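You operate a simulated robot arm through the tools that you are given. There is no shell and no other tool.

The job below is to be done with a simulated robot arm. You get a single attempt, and the scene is never put back.

Task
Set the slider to about 30 cm, lock it and draw the arc.
Fine: The blue slider on the swing arm. Swing the arm back to its stop after.

It is judged by the outcome, as a careful person would: the job done as asked, and still so three seconds after it is handed in. It fails if anything else is knocked over, pushed out of place, dropped, spilled or broken.

Robot
A 7-joint arm with a two-finger gripper, fixed in place. Base frame: the origin is at the foot of the arm, x ahead of it, y to its left, z up; the work surface is at about z = 86. Units: cm, rad, N and s.
With the tool pointing down near the work surface it reaches from about 34 to 72 cm from the base axis. Its first joint turns from -1.152 to 1.152 rad. Payload 2.45 kg.
The tool frame sits at the grasp point between the pads (the TCP): z along the fingers, y along the line on which they close. The tips reach 2.6 cm beyond it. Largest opening 9.6 cm; the body of the gripper starts 6.9 cm behind the TCP.
Orientation is told as [roll, pitch, yaw] about the base's x, y, z axes, in that order, counted from this pose: with the fingers straight down and closing along the base's y, the tool's x points along the base's -x, its y along +y and its z along -z.

Tools
- The arm moves only by the tool move_arm. Its argument "increments" is a list of rows, each a list of 3 entries, a list of its own where there are three numbers: the finger opening in cm, from 0 to 9.6, then the shift along the tool's x, y, z in units of 500 mm (1.0 is 500 mm), then the turn, a rotation vector about the tool's x, y, z in units of 90 degrees (1.0 is 90 degrees). In form: [[grip, [tx, ty, tz], [wx, wy, wz]], ...]. A call has 1 to 20 rows; each row is the pose to reach, as a shift and turn from the pose commanded when the call began, along the tool's axes at that moment. A call with a number of a shift or a turn outside -1 to 1 is refused whole. Rows are played at 5 a second. More than 5 cm and 0.15 rad between two rows, or a gripper value outside its range, and nothing of the call is played. A pose out of reach is approached as far as the arm can. The call stops where the force on the tool passes 40 N (or 10 N more than at its start, if that is more) or the arm is blocked; 0.2 s more then pass. The fingers move at their own pace and stop on an object; they squeeze with about 25 N. The grip force told is the motor's: it shows also when the fingers shut on nothing. Time passes only in rows, and 0.2 s behind the last, so rows that repeat a pose let the fingers close. It gives the time, the measured TCP pose, the force on the tool (base axes), the opening and the grip force at its end, in the units of the frame above (readings bear some noise), with the torque about the TCP (base axes, N m) and any sound that the robot's microphone picked up, and new pictures: "pictures" is both (left out), scene, wrist or none.
- Cameras (640 x 400 px; columns grow to the right, rows downward): "scene" is fixed at [17.5, -41.53, 140.63]; the picture's right is [0.56, -0.83, 0.00], its down [-0.60, -0.40, -0.69] and it looks along [0.58, 0.39, -0.72] (base axes); focal length 214 px, centre (320, 200). "wrist" rides on the gripper at [8.2, 0.3, -9.8] in the tool frame; the picture's right is [-0.04, 1.00, 0.00], its down [-0.73, -0.03, -0.68] and it looks along [-0.68, -0.03, 0.73] (tool axes); focal length 256 px, centre (320, 200). There is no depth. A picture from a camera that has moved, and an enlarged one, comes with that camera's place and axes in the base frame and with its lens.
- close_up(camera, box): a new picture of the part [left, top, right, bottom] of that camera's present view, enlarged. It takes no simulated time.
- sign_off(): hands the job in; it is judged then, once.

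Places have to be worked out from the pictures, the camera data and where the tool is seen. Open the gripper and draw the arm clear of the work before you hand the job in, unless the task says otherwise.

The tools are called after "Request:" by a JSON object that holds its "op" and its "data". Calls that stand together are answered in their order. move_arm: Moves the arm, as the interface text tells. Its arguments: {"type":"object","properties":{"increments":{"type":"array"},"pictures":{"type":"string","enum":["both","scene","wrist","none"]}},"required":["increments"]} The other tools are called the same way: close_up (camera, box) takes an enlarged picture of a part of a camera's view; sign_off () hands the job in.

At the start:

```text
clock: 0.0
eef_pos: [29.82, -15.64, 123.43]
orientation: [-0.001, 0.0, 0.0]
force: [-0.5, -0.1, -0.2]
ft_torque: [0.03, 0.01, 0.0]
width: 9.61
finger_force: 0.1
```

scene: 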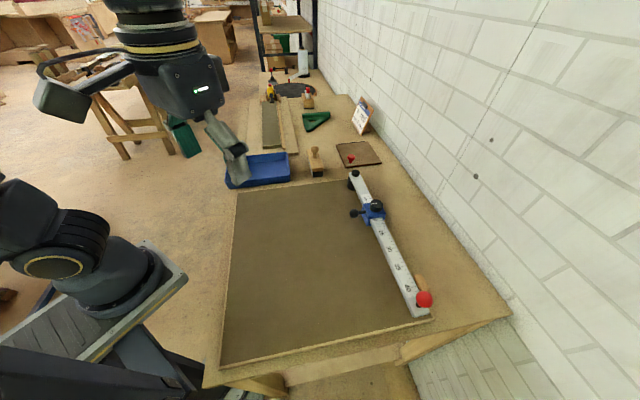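
wrist: 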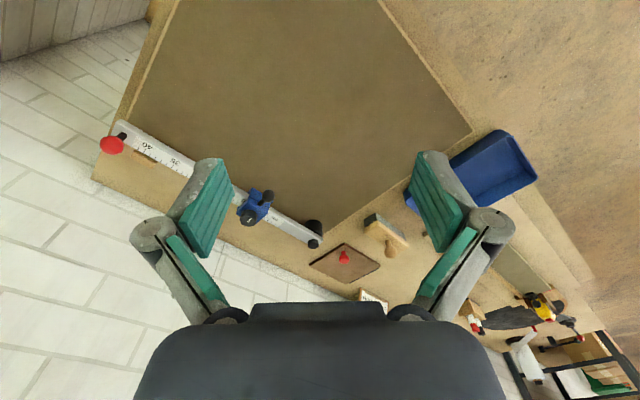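

I'll look closely at the swing arm, slider, and knobs before moving anything.

Request:
{"op": "close_up", "data": {"camera": "scene", "box": [330, 160, 450, 235]}}

Request:
{"op": "close_up", "data": {"camera": "scene", "box": [350, 225, 470, 330]}}

Request:
{"op": "close_up", "data": {"camera": "wrist", "box": [80, 100, 400, 300]}}

```text
5.33 times, centred on (390, 198) of scene
camera zoom: at [17.5, -41.53, 140.63], right [0.56, -0.83, 0.0], down [-0.6, -0.4, -0.69], along [0.58, 0.39, -0.72], focal length 1144 px, centre (-53, 213)
```

zoom: 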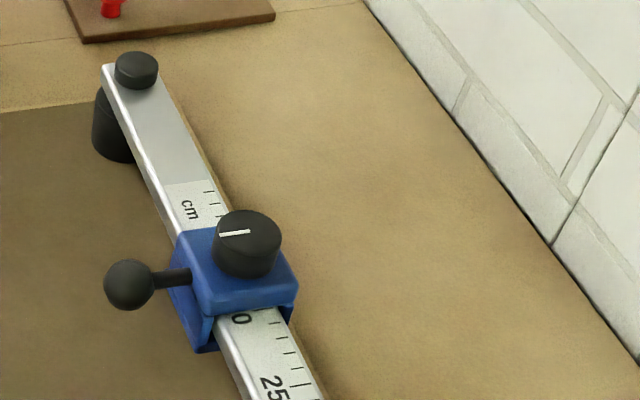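

```text
3.81 times, centred on (410, 278) of scene
camera zoom: at [17.5, -41.53, 140.63], right [0.56, -0.83, 0.0], down [-0.6, -0.4, -0.69], along [0.58, 0.39, -0.72], focal length 817 px, centre (-23, -95)
```

zoom: 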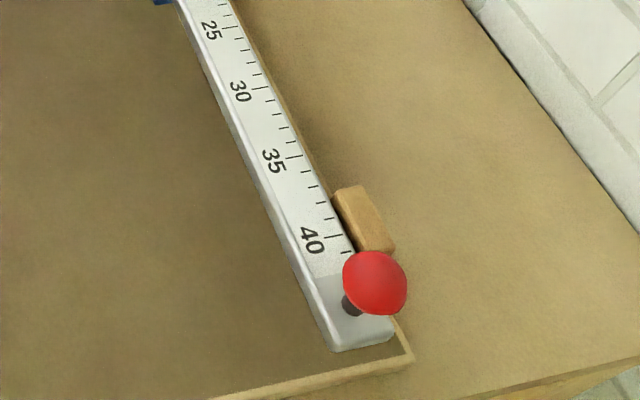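

```text
2.00 times, centred on (240, 200) of wrist
camera zoom: at [21.64, -15.34, 133.29], right [0.04, 1.0, 0.0], down [0.73, -0.03, 0.68], along [0.68, -0.03, -0.73], focal length 512 px, centre (480, 200)
```

zoom: 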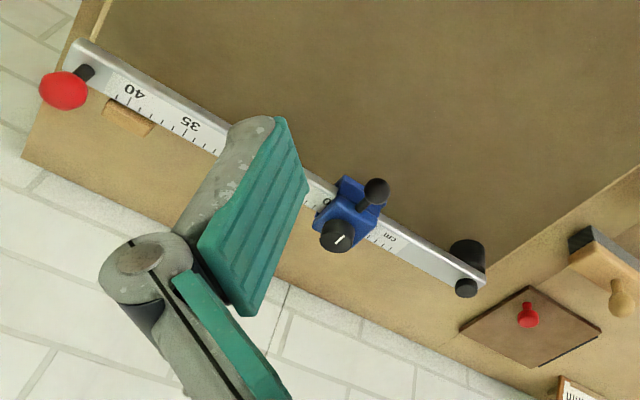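

The card standing by the wall may carry instructions; I'll zoom on it and on the other items.

Request:
{"op": "close_up", "data": {"camera": "scene", "box": [335, 85, 395, 170]}}

Request:
{"op": "close_up", "data": {"camera": "wrist", "box": [300, 200, 420, 310]}}

Request:
{"op": "close_up", "data": {"camera": "scene", "box": [340, 185, 400, 235]}}

Request:
{"op": "close_up", "data": {"camera": "wrist", "box": [220, 170, 300, 240]}}

```text
4.71 times, centred on (365, 128) of scene
camera zoom: at [17.5, -41.53, 140.63], right [0.56, -0.83, 0.0], down [-0.6, -0.4, -0.69], along [0.58, 0.39, -0.72], focal length 1009 px, centre (108, 541)
```

zoom: 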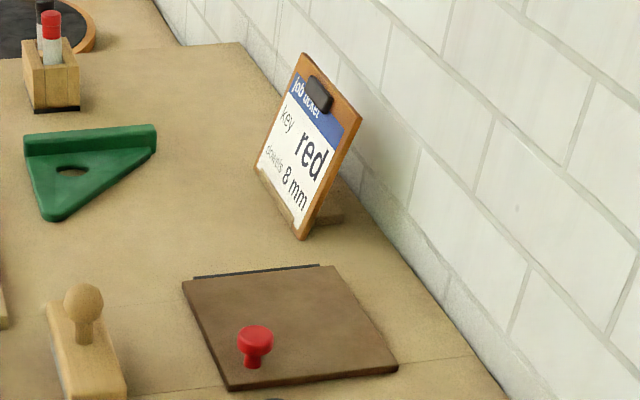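

```text
3.64 times, centred on (360, 255) of wrist
camera zoom: at [21.64, -15.34, 133.29], right [0.04, 1.0, 0.0], down [0.73, -0.03, 0.68], along [0.68, -0.03, -0.73], focal length 931 px, centre (174, 0)
```

zoom: 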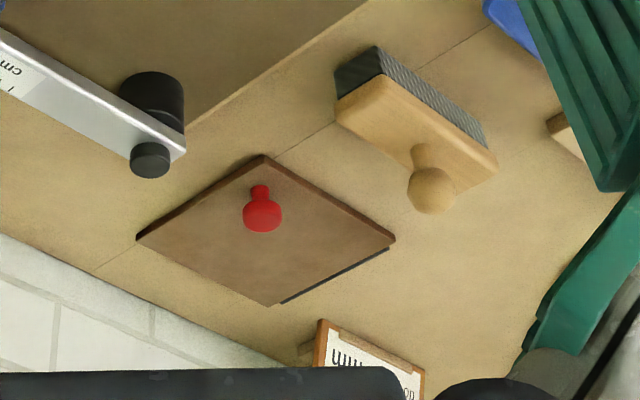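

```text
8.00 times, centred on (370, 210) of scene
camera zoom: at [17.5, -41.53, 140.63], right [0.56, -0.83, 0.0], down [-0.6, -0.4, -0.69], along [0.58, 0.39, -0.72], focal length 1716 px, centre (-80, 120)
```

zoom: 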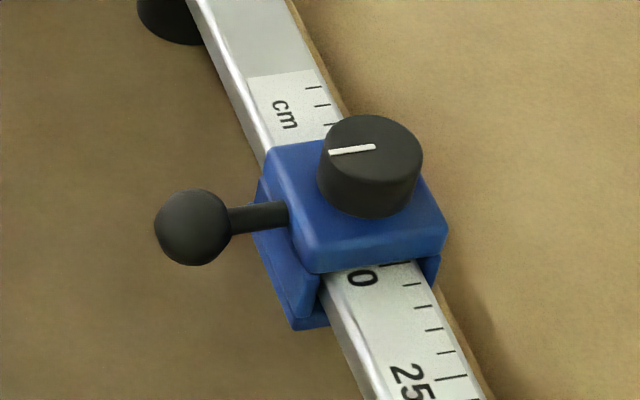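

```text
5.71 times, centred on (260, 205) of wrist
camera zoom: at [21.64, -15.34, 133.29], right [0.04, 1.0, 0.0], down [0.73, -0.03, 0.68], along [0.68, -0.03, -0.73], focal length 1463 px, centre (663, 171)
```

zoom: 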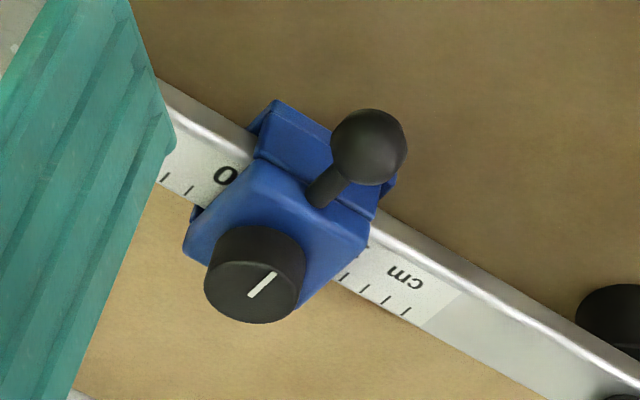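

The ticket is about another job. From both cameras I place the pivot at about (72.6, -19.3), the red end ball at about (42, -50, 96), and the slider near the 20 mark. I'm moving the wrist camera closer to see how the slider's knob and ball work.

Request:
{"op": "move_arm", "data": {"increments": [[9.6, [-0.0375, -0.04375, 0.0375], [0, 0, 0]], [9.6, [-0.075, -0.0875, 0.075], [0, 0, 0]], [9.6, [-0.1125, -0.13125, 0.1125], [0, 0, 0]], [9.6, [-0.15, -0.175, 0.15], [0, 0, 0]], [9.6, [-0.1875, -0.21875, 0.1875], [0, 0, 0]], [9.6, [-0.225, -0.2625, 0.225], [0, 0, 0]], [9.6, [-0.2625, -0.30625, 0.2625], [0, 0, 0]], [9.6, [-0.3, -0.35, 0.3], [0, 0, 0]], [9.6, [-0.3, -0.35, 0.3], [0, 0, 0]]]}}

```text
clock: 2.0
eef_pos: [44.74, -33.19, 108.18]
orientation: [0.0, 0.001, 0.001]
force: [0.5, 0.1, 0.6]
ft_torque: [0.0, -0.01, -0.03]
width: 9.62
finger_force: 0.0
camera wrist: at [36.61, -32.89, 118.22], right [0.04, 1.0, 0.0], down [0.73, -0.03, 0.68], along [0.68, -0.03, -0.73], focal length 256 px, centre (320, 200)
```

scene: 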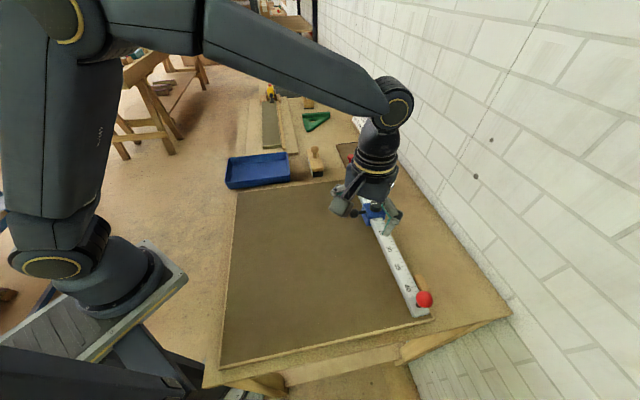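
wrist: 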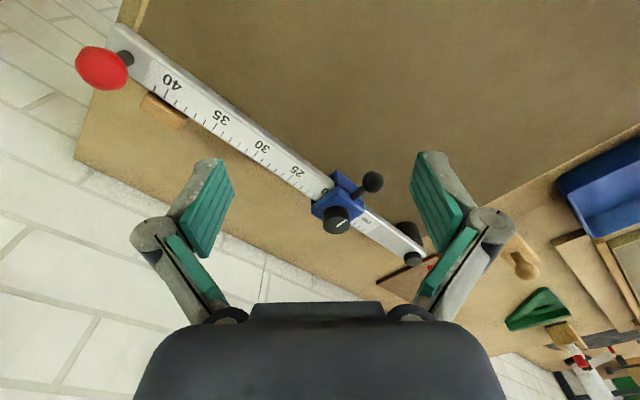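

The view is clear. Zooming on the slider and the arm ends.

Request:
{"op": "close_up", "data": {"camera": "wrist", "box": [290, 155, 400, 250]}}

Request:
{"op": "close_up", "data": {"camera": "wrist", "box": [60, 20, 320, 200]}}

Request:
{"op": "close_up", "data": {"camera": "wrist", "box": [370, 200, 450, 280]}}

```text
4.21 times, centred on (345, 202) of wrist
camera zoom: at [36.61, -32.89, 118.22], right [0.04, 1.0, 0.0], down [0.73, -0.03, 0.68], along [0.68, -0.03, -0.73], focal length 1078 px, centre (215, 190)
```

zoom: 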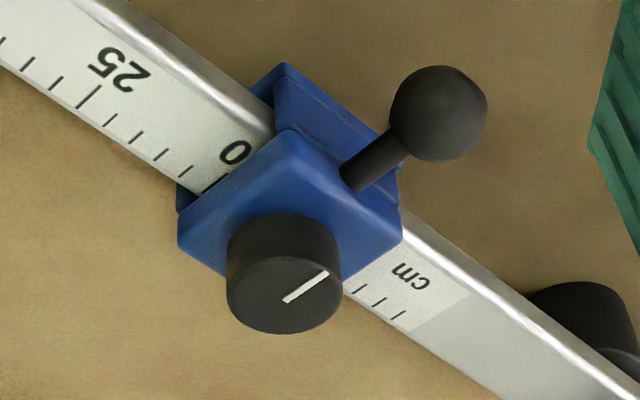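

```text
2.22 times, centred on (190, 110) of wrist
camera zoom: at [36.61, -32.89, 118.22], right [0.04, 1.0, 0.0], down [0.73, -0.03, 0.68], along [0.68, -0.03, -0.73], focal length 569 px, centre (609, 400)
```

zoom: 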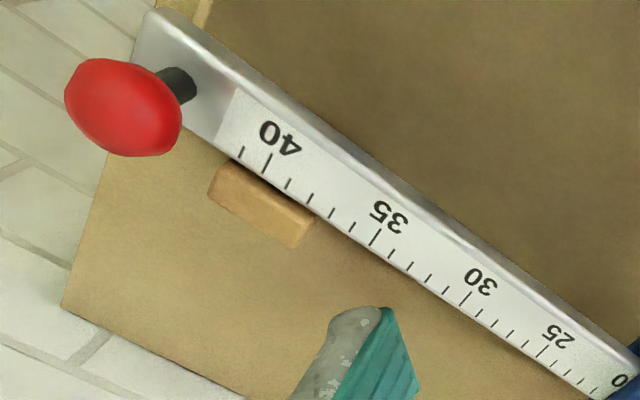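

```text
5.00 times, centred on (410, 240) of wrist
camera zoom: at [36.61, -32.89, 118.22], right [0.04, 1.0, 0.0], down [0.73, -0.03, 0.68], along [0.68, -0.03, -0.73], focal length 1280 px, centre (-130, 0)
```

zoom: 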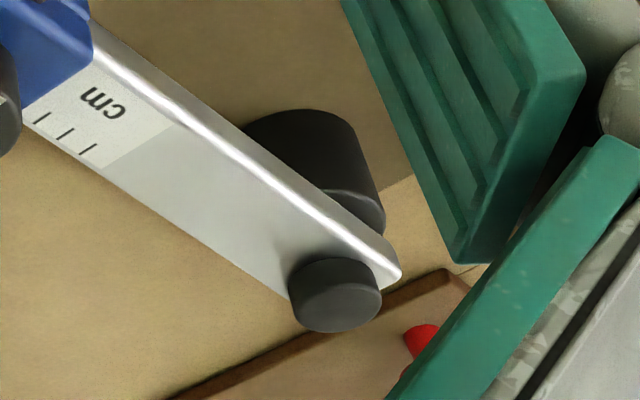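

The scale ticks fit true radius from the pivot (arm top at z≈93.5), and the slider's front edge is at 20 with its centre near 18. I'll take a lower look from the board side to find the pen or index and see how the ball handle is fixed.

Request:
{"op": "move_arm", "data": {"increments": [[9.6, [-0.01265, 0.0295, 0.0205], [0.012, -0.029, 0.0617]], [9.6, [-0.0253, 0.059, 0.041], [0.024, -0.0579, 0.1234]], [9.6, [-0.03795, 0.0885, 0.0615], [0.036, -0.0869, 0.1851]], [9.6, [-0.0506, 0.118, 0.082], [0.048, -0.1159, 0.2469]], [9.6, [-0.06325, 0.1475, 0.1025], [0.06, -0.1448, 0.3086]], [9.6, [-0.0759, 0.177, 0.123], [0.0719, -0.1738, 0.3703]], [9.6, [-0.08855, 0.2065, 0.1435], [0.0839, -0.2027, 0.432]], [9.6, [-0.1012, 0.236, 0.164], [0.0959, -0.2317, 0.4937]], [9.6, [-0.1012, 0.236, 0.164], [0.0959, -0.2317, 0.4937]]]}}

```text
clock: 4.0
eef_pos: [49.63, -21.44, 100.06]
orientation: [0.0, -0.383, -0.789]
force: [0.3, -0.2, -0.4]
ft_torque: [0.0, -0.01, 0.03]
width: 9.62
finger_force: 0.1
camera wrist: at [42.05, -13.18, 106.16], right [0.73, 0.68, 0.02], down [0.28, -0.32, 0.9], along [0.62, -0.66, -0.43], focal length 256 px, centre (320, 200)
```

scene: 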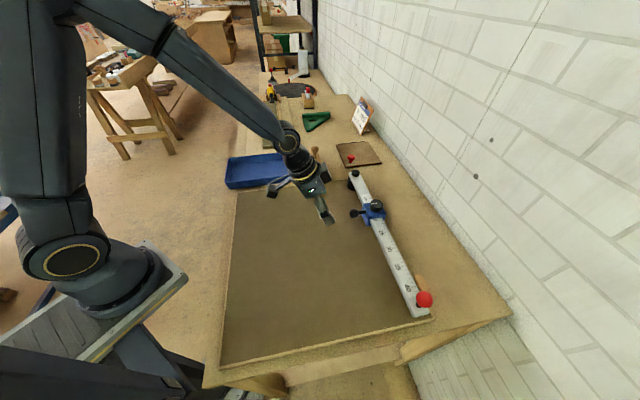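
wrist: 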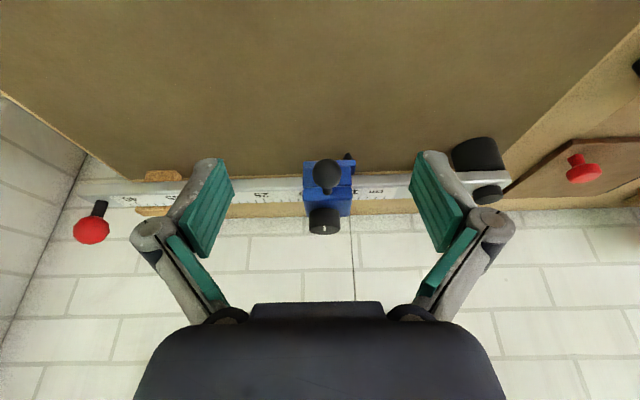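

Request:
{"op": "close_up", "data": {"camera": "wrist", "box": [280, 140, 376, 245]}}

Request:
{"op": "close_up", "data": {"camera": "wrist", "box": [60, 150, 220, 260]}}

Request:
{"op": "close_up", "data": {"camera": "wrist", "box": [340, 120, 520, 220]}}

```text
3.81 times, centred on (328, 192) of wrist
camera zoom: at [42.05, -13.18, 106.16], right [0.73, 0.68, 0.02], down [0.28, -0.32, 0.9], along [0.62, -0.66, -0.43], focal length 975 px, centre (290, 229)
```

zoom: 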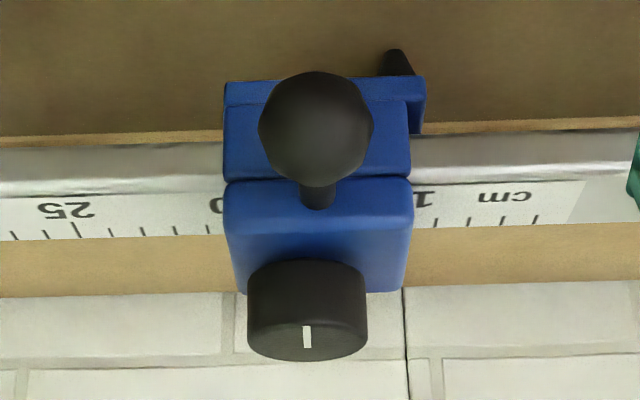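

```text
3.64 times, centred on (140, 205) of wrist
camera zoom: at [42.05, -13.18, 106.16], right [0.73, 0.68, 0.02], down [0.28, -0.32, 0.9], along [0.62, -0.66, -0.43], focal length 931 px, centre (974, 182)
```

zoom: 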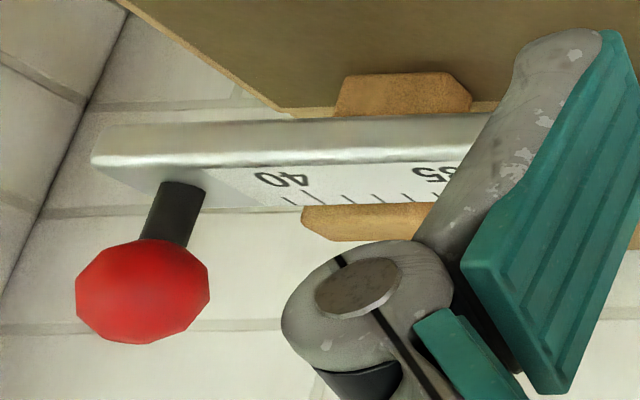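

```text
3.56 times, centred on (430, 170) of wrist
camera zoom: at [42.05, -13.18, 106.16], right [0.73, 0.68, 0.02], down [0.28, -0.32, 0.9], along [0.62, -0.66, -0.43], focal length 910 px, centre (-71, 307)
```

zoom: 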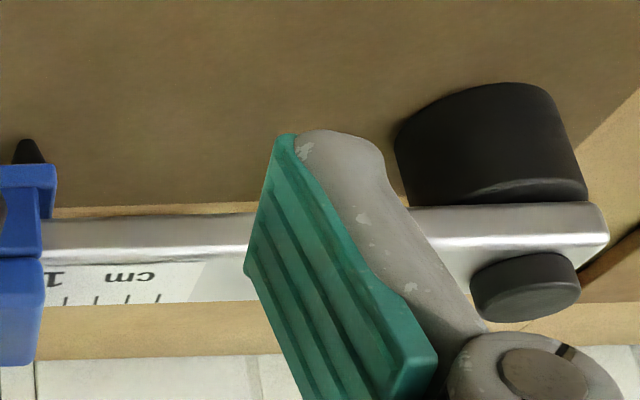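

A dark pen tip shows under the slider's pivot-side end, at about the 15 mark. I'll go lower and sideways toward the pivot to see the pen and that edge against the scale, and whether the pen touches the board.

Request:
{"op": "move_arm", "data": {"increments": [[9.6, [0.004, 0.05, 0.027], [0, -0.036, 0]], [9.6, [0.008, 0.1, 0.0545], [0, -0.072, 0]], [9.6, [0.012, 0.15, 0.082], [0, -0.108, 0]], [9.6, [0.0162, 0.2008, 0.109], [0, -0.1444, 0]], [9.6, [0.0162, 0.2008, 0.109], [0, -0.1444, 0]]], "pictures": "wrist"}}

```text
clock: 5.2
eef_pos: [57.71, -15.4, 94.79]
orientation: [0.002, -0.612, -0.787]
force: [-0.2, -0.6, -0.3]
ft_torque: [0.02, 0.0, 0.02]
width: 9.6
finger_force: 0.1
camera wrist: at [49.35, -6.39, 98.28], right [0.73, 0.68, 0.02], down [0.13, -0.17, 0.98], along [0.67, -0.71, -0.21], focal length 256 px, centre (320, 200)
```

wrist: 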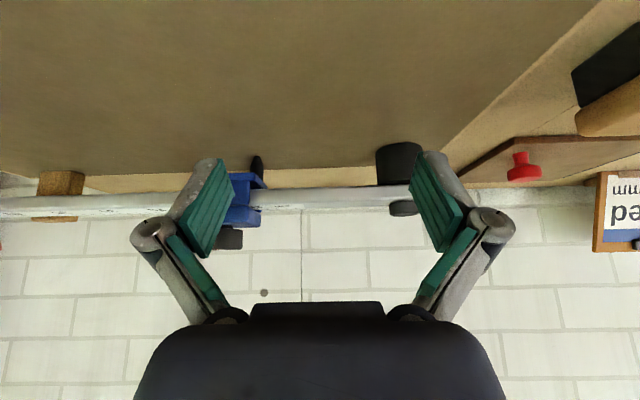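

Request:
{"op": "close_up", "data": {"camera": "wrist", "box": [200, 140, 300, 230]}}

Request:
{"op": "close_up", "data": {"camera": "wrist", "box": [0, 150, 120, 230]}}

Request:
{"op": "close_up", "data": {"camera": "wrist", "box": [350, 120, 460, 230]}}

```text
4.44 times, centred on (250, 185) of wrist
camera zoom: at [49.35, -6.39, 98.28], right [0.73, 0.68, 0.02], down [0.13, -0.17, 0.98], along [0.67, -0.71, -0.21], focal length 1138 px, centre (631, 267)
```

zoom: 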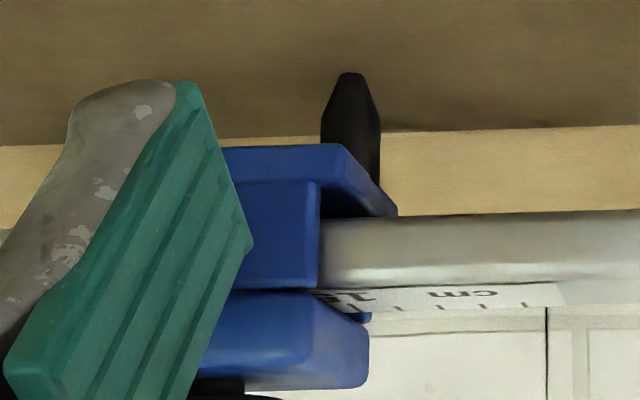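

```text
5.00 times, centred on (60, 190) of wrist
camera zoom: at [49.35, -6.39, 98.28], right [0.73, 0.68, 0.02], down [0.13, -0.17, 0.98], along [0.67, -0.71, -0.21], focal length 1280 px, centre (1620, 250)
```

zoom: 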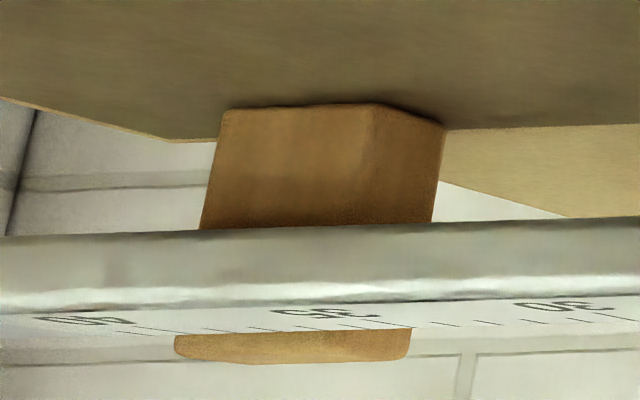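

```text
3.64 times, centred on (405, 175) of wrist
camera zoom: at [49.35, -6.39, 98.28], right [0.73, 0.68, 0.02], down [0.13, -0.17, 0.98], along [0.67, -0.71, -0.21], focal length 931 px, centre (11, 291)
```

zoom: 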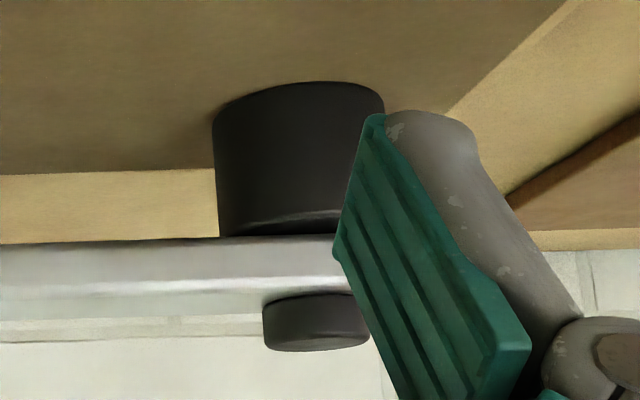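

Triangulating the pen tip gives (62.1, -29.5, 87.8): 15.0 cm from the pivot and level with the board. The slider's pivot-side edge also reads 15, so that edge/pen is the index and must go to 30, a 15 cm slide. Next I rise and move over the knob, at about (60.2, -31.9), top z≈97.

Request:
{"op": "move_arm", "data": {"increments": [[9.6, [-0.0436, 0, -0.0622], [0, 0.0486, 0]], [9.6, [-0.0872, 0, -0.1244], [0, 0.0972, 0]], [9.6, [-0.1308, 0, -0.1867], [0, 0.1458, 0]], [9.6, [-0.1744, 0, -0.249], [0, 0.1945, 0]], [9.6, [-0.2292, -0.05, -0.2107], [0, 0.2431, 0]], [9.6, [-0.284, -0.0999, -0.1723], [0, 0.2917, 0]], [9.6, [-0.3388, -0.1499, -0.134], [0, 0.3403, 0]], [9.6, [-0.3936, -0.1998, -0.0956], [0, 0.3889, 0]], [9.6, [-0.3936, -0.1998, -0.0956], [0, 0.3889, 0]]]}}

```text
clock: 7.2
eef_pos: [60.1, -31.97, 109.82]
orientation: [-0.001, 0.002, -0.785]
force: [0.2, 1.0, -0.2]
ft_torque: [0.01, -0.01, 0.04]
width: 9.6
finger_force: 0.0
camera wrist: at [54.63, -25.94, 119.81], right [0.74, 0.68, 0.0], down [0.5, -0.54, 0.68], along [0.46, -0.5, -0.74], focal length 256 px, centre (320, 200)
```

scene: 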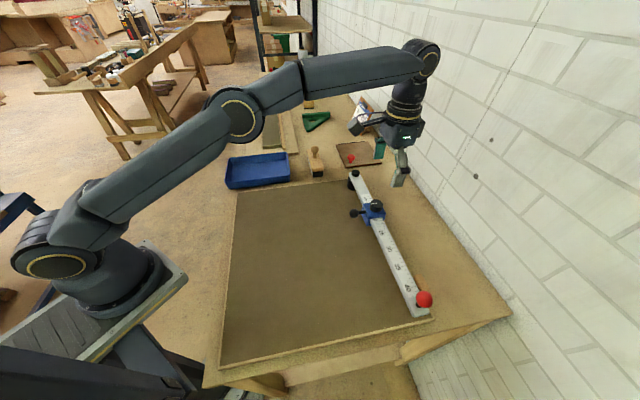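
wrist: 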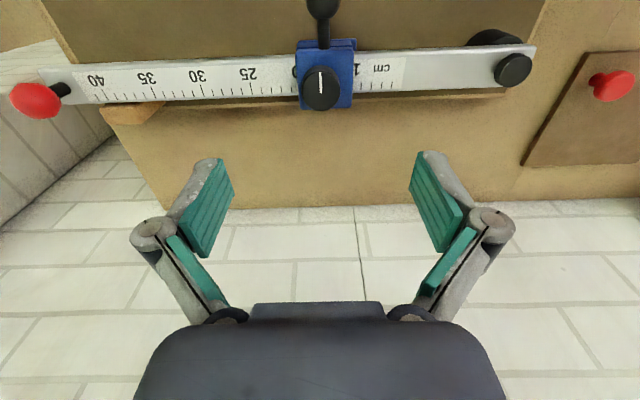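

This top view lets me read the scale against the slider edges; zooming in.

Request:
{"op": "close_up", "data": {"camera": "wrist", "box": [240, 0, 420, 112]}}

Request:
{"op": "close_up", "data": {"camera": "wrist", "box": [0, 40, 200, 140]}}

```text
3.56 times, centred on (330, 56) of wrist
camera zoom: at [54.63, -25.94, 119.81], right [0.74, 0.68, 0.0], down [0.5, -0.54, 0.68], along [0.46, -0.5, -0.74], focal length 910 px, centre (284, 712)
```

zoom: 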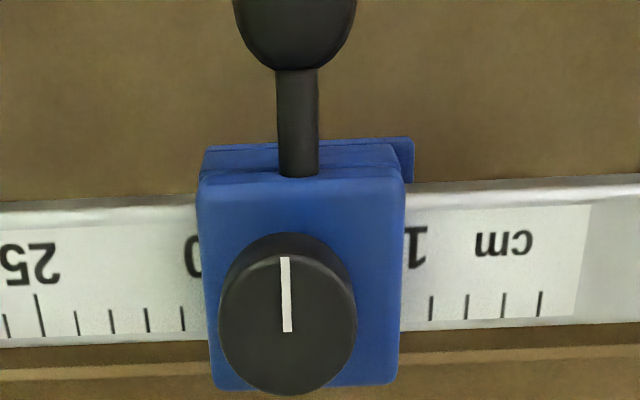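

```text
3.20 times, centred on (100, 90) of wrist
camera zoom: at [54.63, -25.94, 119.81], right [0.74, 0.68, 0.0], down [0.5, -0.54, 0.68], along [0.46, -0.5, -0.74], focal length 819 px, centre (1024, 552)
```

zoom: 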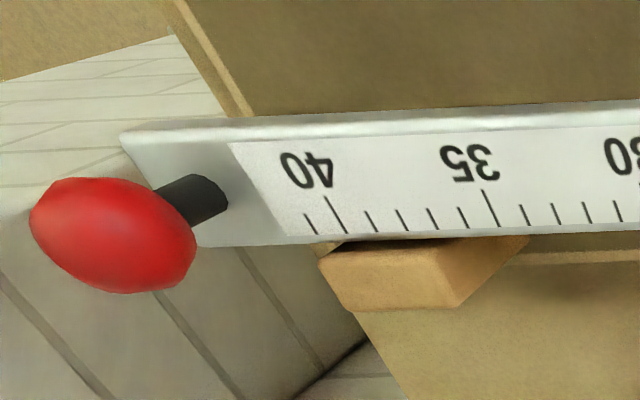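

The knob centre comes out at (60.26, -31.93, 97.0), diameter about 3.3 cm, almost directly below the tool. The stop's near end is at about 36.9, so the slider will clear it at 30. I'm descending with open fingers straddling the knob along the arm.

Request:
{"op": "move_arm", "data": {"increments": [[9.6, [-0.001, 0.0028, 0.07], [0, 0, 0]], [9.6, [-0.001, 0.0028, 0.14], [0, 0, 0]], [9.6, [-0.001, 0.0028, 0.2], [0, 0, 0]], [9.6, [-0.001, 0.0028, 0.23], [0, 0, 0]], [9.6, [-0.001, 0.0028, 0.23], [0, 0, 0]]]}}

```text
clock: 8.4
eef_pos: [60.24, -31.71, 98.41]
orientation: [-0.001, -0.001, -0.787]
force: [0.0, -0.3, 0.0]
ft_torque: [0.01, 0.03, -0.02]
width: 9.59
finger_force: 0.1
camera wrist: at [54.78, -25.59, 108.32], right [0.73, 0.68, 0.0], down [0.5, -0.54, 0.68], along [0.46, -0.5, -0.73], focal length 256 px, centre (320, 200)
```

scene: 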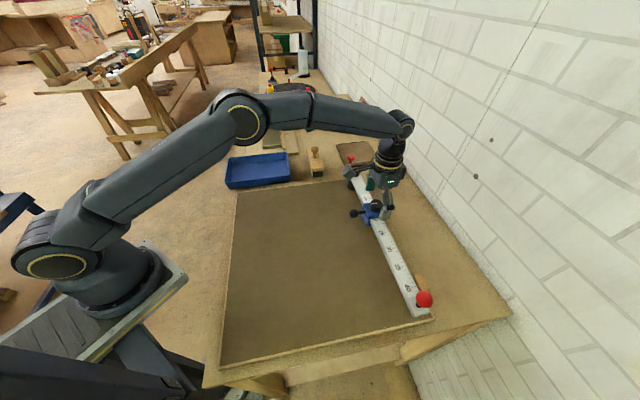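
wrist: 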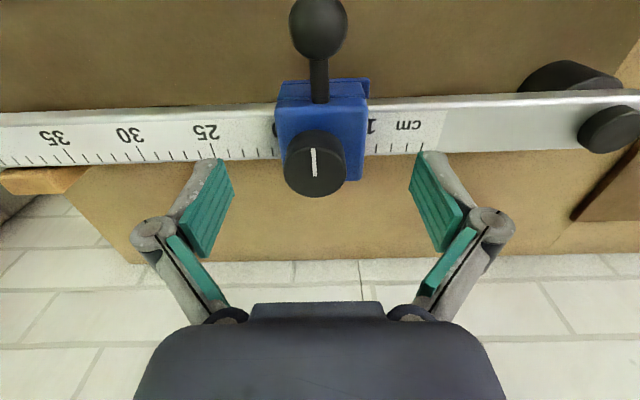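

The fingers straddle the knob with no contact. I'll check alignment in a close-up before closing.

Request:
{"op": "close_up", "data": {"camera": "wrist", "box": [240, 70, 400, 210]}}

Request:
{"op": "close_up", "data": {"camera": "scene", "box": [340, 160, 420, 230]}}

```text
2.86 times, centred on (320, 140) of wrist
camera zoom: at [54.78, -25.59, 108.32], right [0.73, 0.68, 0.0], down [0.5, -0.54, 0.68], along [0.46, -0.5, -0.73], focal length 731 px, centre (320, 371)
```

zoom: 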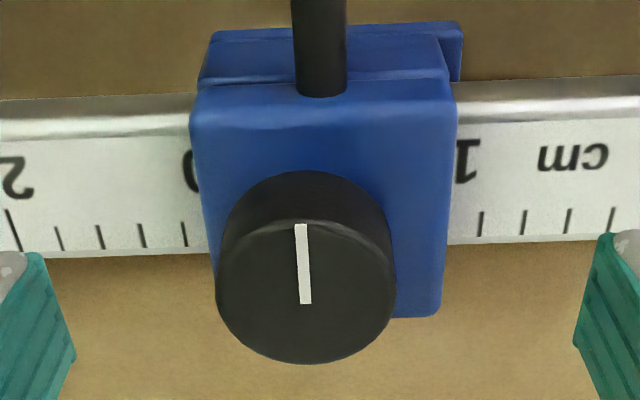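

```text
5.71 times, centred on (380, 195) of scene
camera zoom: at [17.5, -41.53, 140.63], right [0.56, -0.83, 0.0], down [-0.6, -0.4, -0.69], along [0.58, 0.39, -0.72], focal length 1226 px, centre (-23, 229)
```

zoom: 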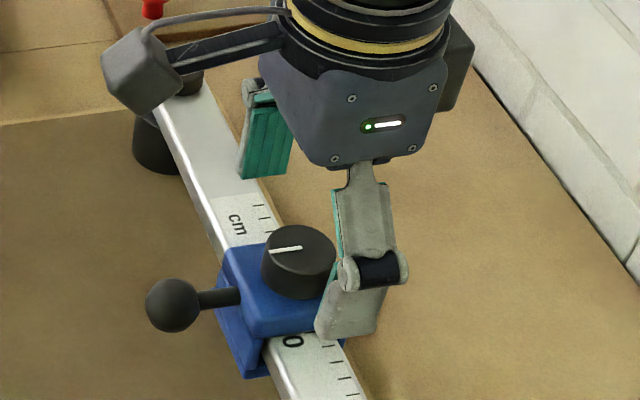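

The knob sits about 0.25 cm toward the wall and 0.25 cm toward the free end of the tool axis. I'm correcting for that and closing on it.

Request:
{"op": "move_arm", "data": {"increments": [[9.6, [-0.005, -0.005, 0.0], [0, 0, 0]], [5.0, [-0.005, -0.005, 0.0], [0, 0, 0]], [2.5, [-0.005, -0.005, 0.0], [0, 0, 0]], [2.5, [-0.005, -0.005, 0.0], [0, 0, 0]], [2.5, [-0.005, -0.005, 0.0], [0, 0, 0]], [2.5, [-0.005, -0.005, 0.0], [0, 0, 0]]]}}

```text
clock: 9.8
eef_pos: [60.24, -32.03, 98.27]
orientation: [-0.001, 0.001, -0.785]
force: [-1.6, -1.3, 0.3]
ft_torque: [-0.03, 0.15, -0.02]
width: 3.38
finger_force: 24.6
camera wrist: at [54.85, -26.0, 108.4], right [0.73, 0.68, 0.0], down [0.5, -0.54, 0.68], along [0.46, -0.5, -0.73], focal length 256 px, centre (320, 200)
```

scene: 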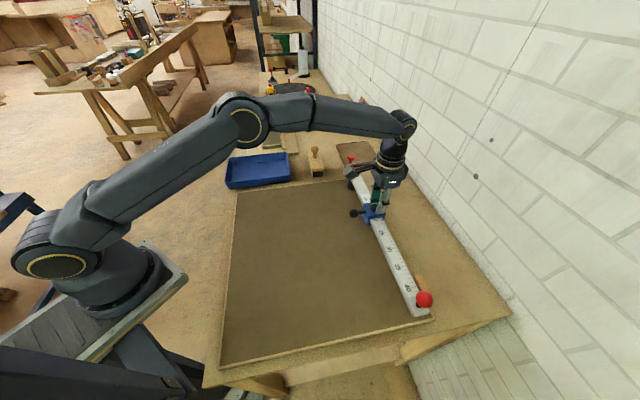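
wrist: 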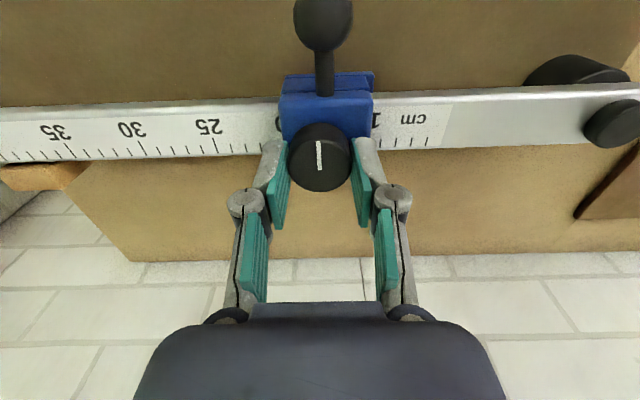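

The knob is held (3.38 cm). I'll try a small 1.5 cm slide along the arm to see whether the slider is free.

Request:
{"op": "move_arm", "data": {"increments": [[2.5, [-0.0001, -0.01, 0.0], [0, 0, 0]], [2.5, [-0.0002, -0.02, 0.0], [0, 0, 0]], [2.5, [-0.0002, -0.03, 0.0], [0, 0, 0]], [2.5, [-0.0002, -0.03, 0.0], [0, 0, 0]]]}}

```text
clock: 10.8
eef_pos: [59.32, -33.02, 98.47]
orientation: [-0.001, 0.0, -0.786]
force: [7.1, 6.1, 3.5]
ft_torque: [0.45, -0.17, -0.01]
width: 3.37
finger_force: 25.1
camera wrist: at [53.82, -27.07, 108.38], right [0.73, 0.68, 0.0], down [0.5, -0.54, 0.68], along [0.46, -0.5, -0.73], focal length 256 px, centre (320, 200)
```

scene: 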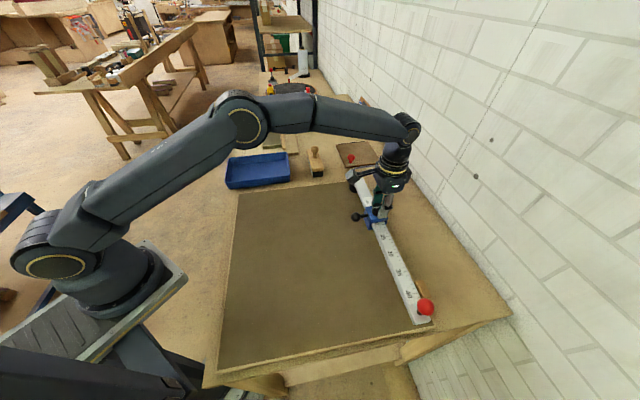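
wrist: 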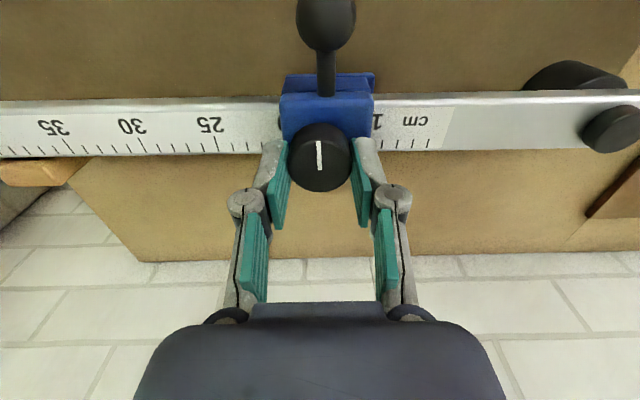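

The slider did not slide along the scale. The red ball moved in the scene view, so the slider is clamped and I may have dragged the fixture. I'll check whether the board shifted.

Request:
{"op": "close_up", "data": {"camera": "scene", "box": [350, 225, 470, 330]}}

Request:
{"op": "close_up", "data": {"camera": "wrist", "box": [240, 70, 460, 200]}}

Request:
{"op": "close_up", "data": {"camera": "scene", "box": [205, 140, 445, 380]}}

```text
3.81 times, centred on (410, 278) of scene
camera zoom: at [17.51, -41.52, 140.64], right [0.56, -0.83, 0.0], down [-0.6, -0.4, -0.69], along [0.58, 0.39, -0.72], focal length 817 px, centre (-23, -95)
```

zoom: 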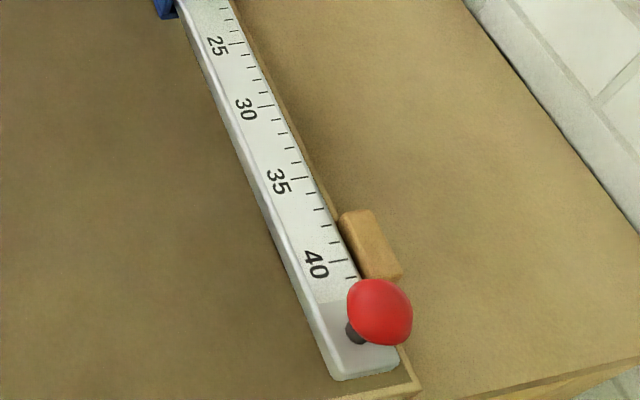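

```text
2.91 times, centred on (350, 135) of wrist
camera zoom: at [53.82, -27.07, 108.38], right [0.73, 0.68, 0.0], down [0.5, -0.54, 0.68], along [0.46, -0.5, -0.73], focal length 745 px, centre (233, 389)
```

zoom: 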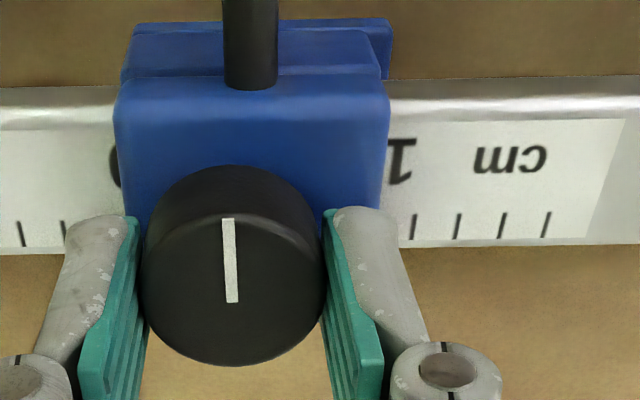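

```text
1.67 times, centred on (325, 260) of scene
camera zoom: at [17.51, -41.52, 140.64], right [0.56, -0.83, 0.0], down [-0.6, -0.4, -0.69], along [0.58, 0.39, -0.72], focal length 358 px, centre (312, 100)
```

zoom: 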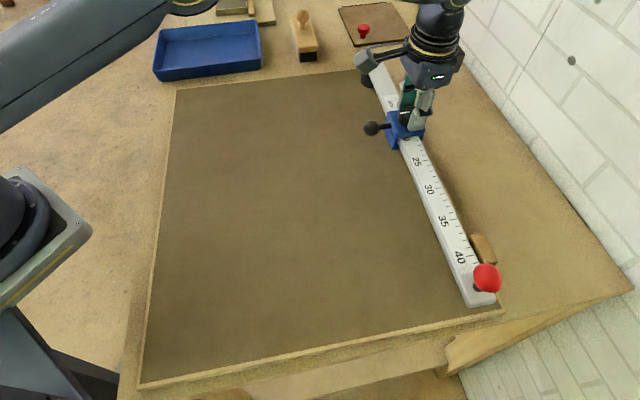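

The whole board with its fixture slid about 1.3 cm because the knob is clamped and the board only rests on the table. I'm putting it back by reversing the same path, then checking against the original picture.

Request:
{"op": "move_arm", "data": {"increments": [[2.5, [0.0001, 0.01, 0.0], [0, 0, 0]], [2.5, [0.0002, 0.02, 0.0], [0, 0, 0]], [2.5, [0.0002, 0.03, 0.0], [0, 0, 0]], [2.5, [0.0002, 0.0325, 0.0], [0, 0, 0]], [2.5, [0.0002, 0.0325, 0.0], [0, 0, 0]]]}}

Request:
{"op": "close_up", "data": {"camera": "scene", "box": [350, 225, 470, 330]}}

```text
clock: 12.0
eef_pos: [60.4, -31.97, 98.4]
orientation: [-0.003, -0.001, -0.787]
force: [-5.9, -8.6, -0.3]
ft_torque: [-0.38, 0.27, 0.07]
width: 3.36
finger_force: 24.9
camera wrist: at [54.9, -25.96, 108.39], right [0.73, 0.68, 0.0], down [0.5, -0.54, 0.68], along [0.46, -0.5, -0.73], focal length 256 px, centre (320, 200)
```

scene: 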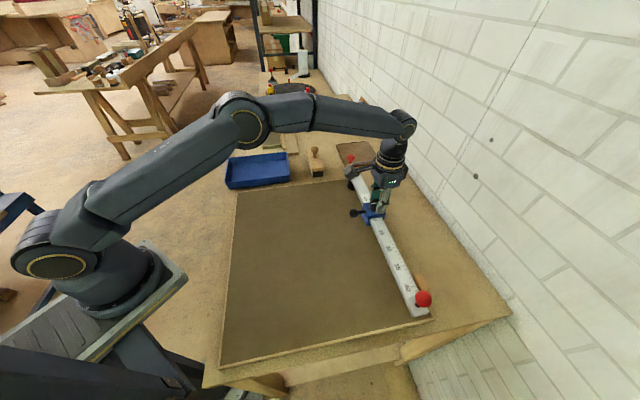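
wrist: 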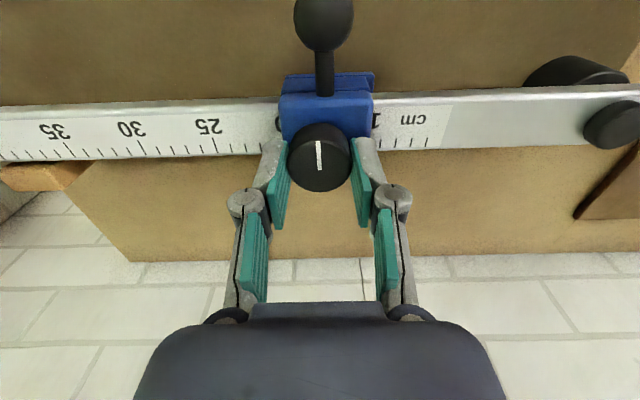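

```text
3.81 times, centred on (410, 278) of scene
camera zoom: at [17.49, -41.56, 140.62], right [0.56, -0.83, 0.0], down [-0.6, -0.4, -0.69], along [0.58, 0.39, -0.72], focal length 817 px, centre (-23, -95)
```

zoom: 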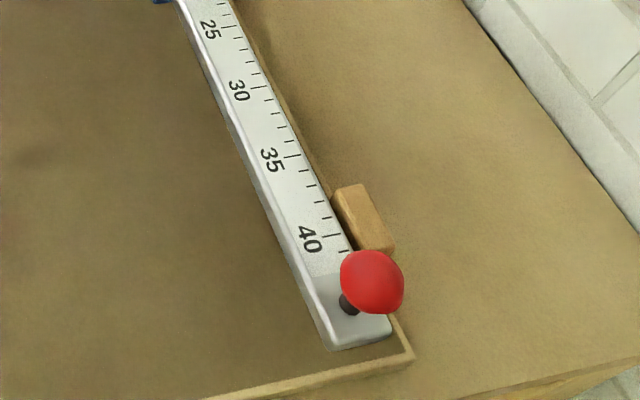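

The board is back to within about 1 mm of its original place. The clamp has to be loosened first, so I'm turning the knob counter-clockwise (from above) about 45° while watching torque and sound.

Request:
{"op": "move_arm", "data": {"increments": [[2.5, [0, -0.002, 0], [0, 0, -0.08]], [2.5, [0, -0.002, 0], [0, 0, -0.16]], [2.5, [0, -0.002, 0], [0, 0, -0.24]], [2.5, [0, -0.002, 0], [0, 0, -0.32]], [2.5, [0, -0.002, 0], [0, 0, -0.4]], [2.5, [0, -0.002, 0], [0, 0, -0.48]], [2.5, [0, -0.002, 0], [0, 0, -0.48]]]}}

Request:
{"op": "close_up", "data": {"camera": "scene", "box": [350, 225, 470, 330]}}

```text
clock: 13.6
eef_pos: [60.44, -31.96, 98.38]
orientation: [0.001, 0.001, -0.03]
force: [-1.1, 2.8, -0.1]
ft_torque: [0.16, -0.39, -0.01]
width: 3.34
finger_force: 24.8
camera wrist: at [52.3, -31.37, 108.4], right [0.07, 1.0, 0.0], down [0.73, -0.05, 0.68], along [0.68, -0.05, -0.73], focal length 256 px, centre (320, 200)
```

scene: 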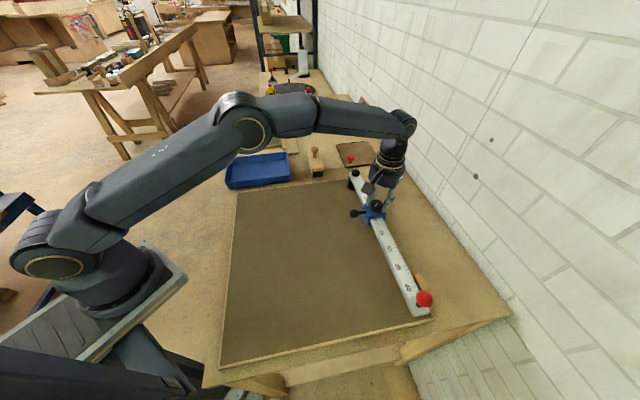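
wrist: 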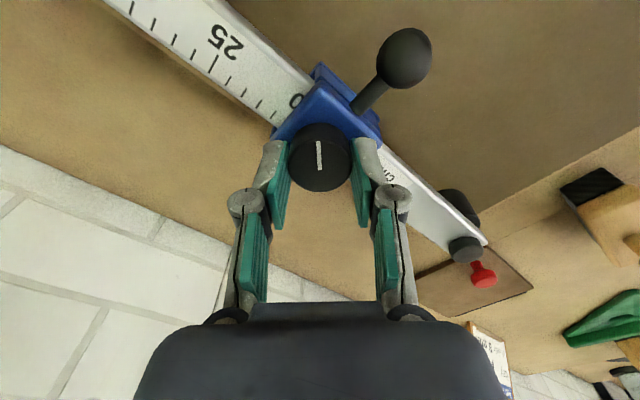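

```text
3.81 times, centred on (410, 278) of scene
camera zoom: at [17.52, -41.54, 140.63], right [0.56, -0.83, 0.0], down [-0.6, -0.4, -0.69], along [0.58, 0.39, -0.72], focal length 817 px, centre (-23, -95)
```

zoom: 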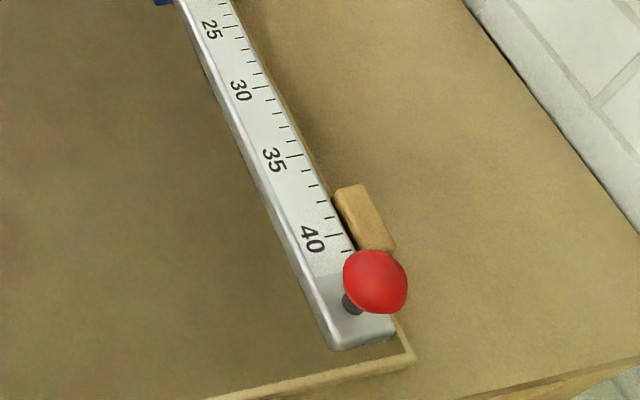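

The knob turned about 43° with low torque and the board stayed put. Continuing counter-clockwise another ~45°.

Request:
{"op": "move_arm", "data": {"increments": [[2.5, [0, 0, 0], [0, 0, -0.08]], [2.5, [0, 0, 0], [0, 0, -0.16]], [2.5, [0, 0, 0], [0, 0, -0.24]], [2.5, [0, 0, 0], [0, 0, -0.32]], [2.5, [0, 0, 0], [0, 0, -0.4]], [2.5, [0, 0, 0], [0, 0, -0.5]], [2.5, [0, 0, 0], [0, 0, -0.5]]]}}

Request:
{"op": "close_up", "data": {"camera": "scene", "box": [350, 225, 470, 330]}}

```text
refused: row 6 steps farther than a row can; nothing moved
```

```text
3.81 times, centred on (410, 278) of scene
camera zoom: at [17.52, -41.54, 140.63], right [0.56, -0.83, 0.0], down [-0.6, -0.4, -0.69], along [0.58, 0.39, -0.72], focal length 817 px, centre (-23, -95)
```

zoom: 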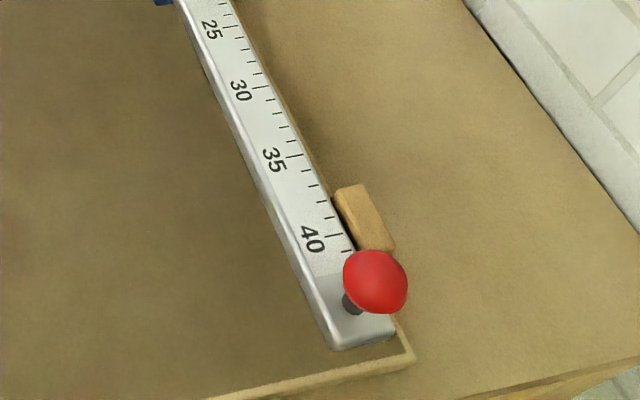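

The last step was a little too big, so nothing moved; I'm repeating it with smaller steps.

Request:
{"op": "move_arm", "data": {"increments": [[2.5, [0, 0, 0], [0, 0, -0.08]], [2.5, [0, 0, 0], [0, 0, -0.16]], [2.5, [0, 0, 0], [0, 0, -0.24]], [2.5, [0, 0, 0], [0, 0, -0.32]], [2.5, [0, 0, 0], [0, 0, -0.4]], [2.5, [0, 0, 0], [0, 0, -0.48]], [2.5, [0, 0, 0], [0, 0, -0.52]], [2.5, [0, 0, 0], [0, 0, -0.52]]]}}

Request:
{"op": "close_up", "data": {"camera": "scene", "box": [350, 225, 470, 330]}}

```text
clock: 15.4
eef_pos: [60.36, -31.95, 98.5]
orientation: [0.001, 0.0, 0.784]
force: [-6.7, 6.4, 0.0]
ft_torque: [0.12, 0.23, -0.24]
width: 3.35
finger_force: 24.8
camera wrist: at [54.41, -37.5, 108.42], right [-0.68, 0.73, 0.0], down [0.54, 0.5, 0.68], along [0.5, 0.46, -0.73], focal length 256 px, centre (320, 200)
```

scene: 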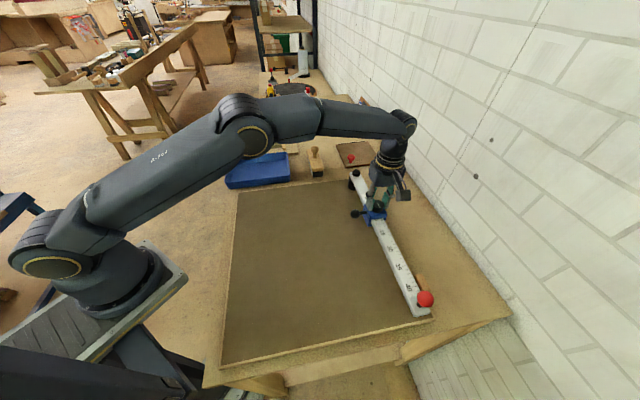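
wrist: 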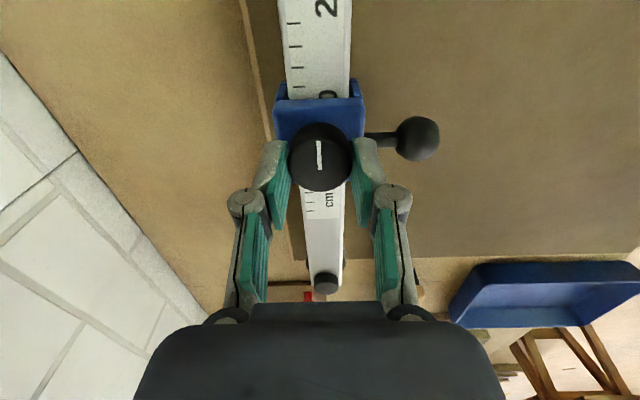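

```text
3.81 times, centred on (410, 278) of scene
camera zoom: at [17.5, -41.53, 140.63], right [0.56, -0.83, 0.0], down [-0.6, -0.4, -0.69], along [0.58, 0.39, -0.72], focal length 817 px, centre (-23, -95)
```

zoom: 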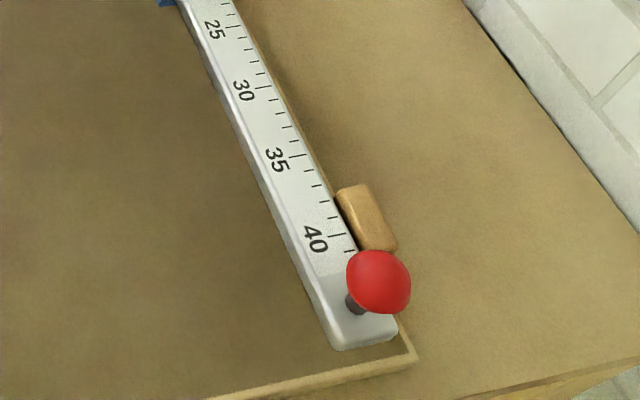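

The knob is now 90° counter-clockwise and slight torque is showing, with about 9 N side load against the stop. I'll ease that off toward the board by 2 mm, then try a gentle 0.8 cm slide along the arm and check the scale.

Request:
{"op": "move_arm", "data": {"increments": [[2.5, [0, 0.004, 0], [0, 0, 0]], [2.5, [0, 0.004, 0], [0, 0, 0]], [2.5, [0.008, 0.004, 0], [0, 0, 0]], [2.5, [0.016, 0.004, 0], [0, 0, 0]], [2.5, [0.016, 0.004, 0], [0, 0, 0]]]}}

Request:
{"op": "close_up", "data": {"camera": "scene", "box": [350, 225, 470, 330]}}

Request:
{"op": "close_up", "data": {"camera": "wrist", "box": [220, 0, 420, 300]}}

```text
clock: 16.6
eef_pos: [59.69, -32.47, 98.49]
orientation: [0.001, 0.001, 0.786]
force: [3.1, -0.9, 0.4]
ft_torque: [0.22, -0.28, -0.13]
width: 3.32
finger_force: 24.8
camera wrist: at [53.76, -37.95, 108.44], right [-0.68, 0.73, 0.0], down [0.54, 0.5, 0.68], along [0.5, 0.46, -0.73], focal length 256 px, centre (320, 200)
```

scene: 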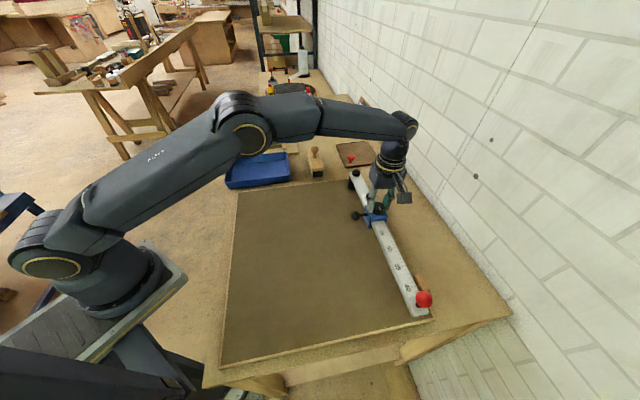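
wrist: 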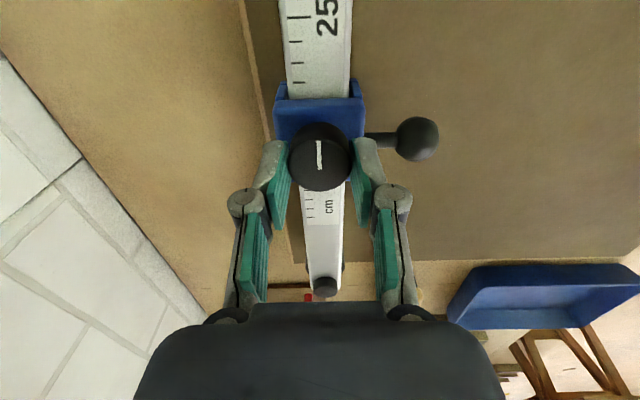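

```text
3.81 times, centred on (410, 278) of scene
camera zoom: at [17.54, -41.56, 140.62], right [0.56, -0.83, 0.0], down [-0.6, -0.4, -0.69], along [0.58, 0.39, -0.72], focal length 817 px, centre (-23, -95)
```

zoom: 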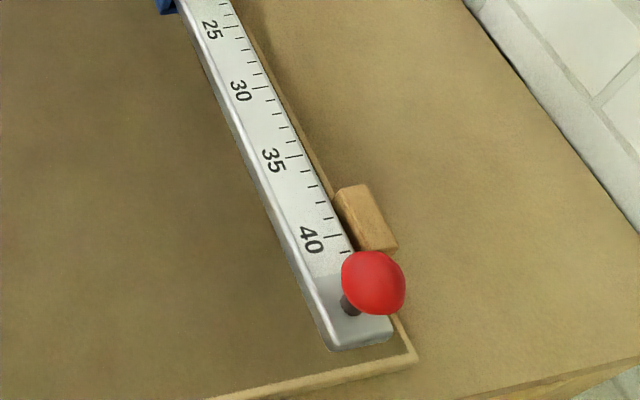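

```text
1.33 times, centred on (320, 150) of wrist
camera zoom: at [53.76, -37.95, 108.44], right [-0.68, 0.73, 0.0], down [0.54, 0.5, 0.68], along [0.5, 0.46, -0.73], focal length 341 px, centre (320, 267)
```

zoom: 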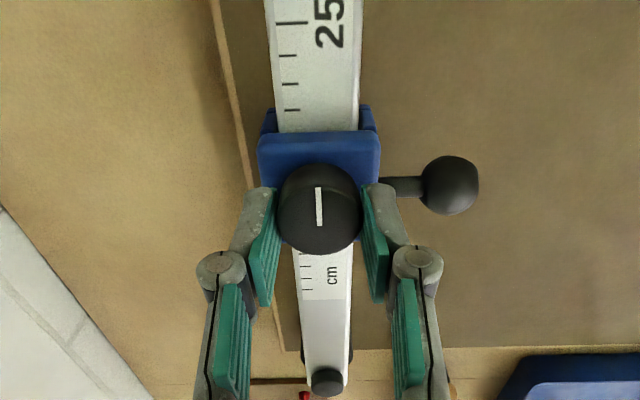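

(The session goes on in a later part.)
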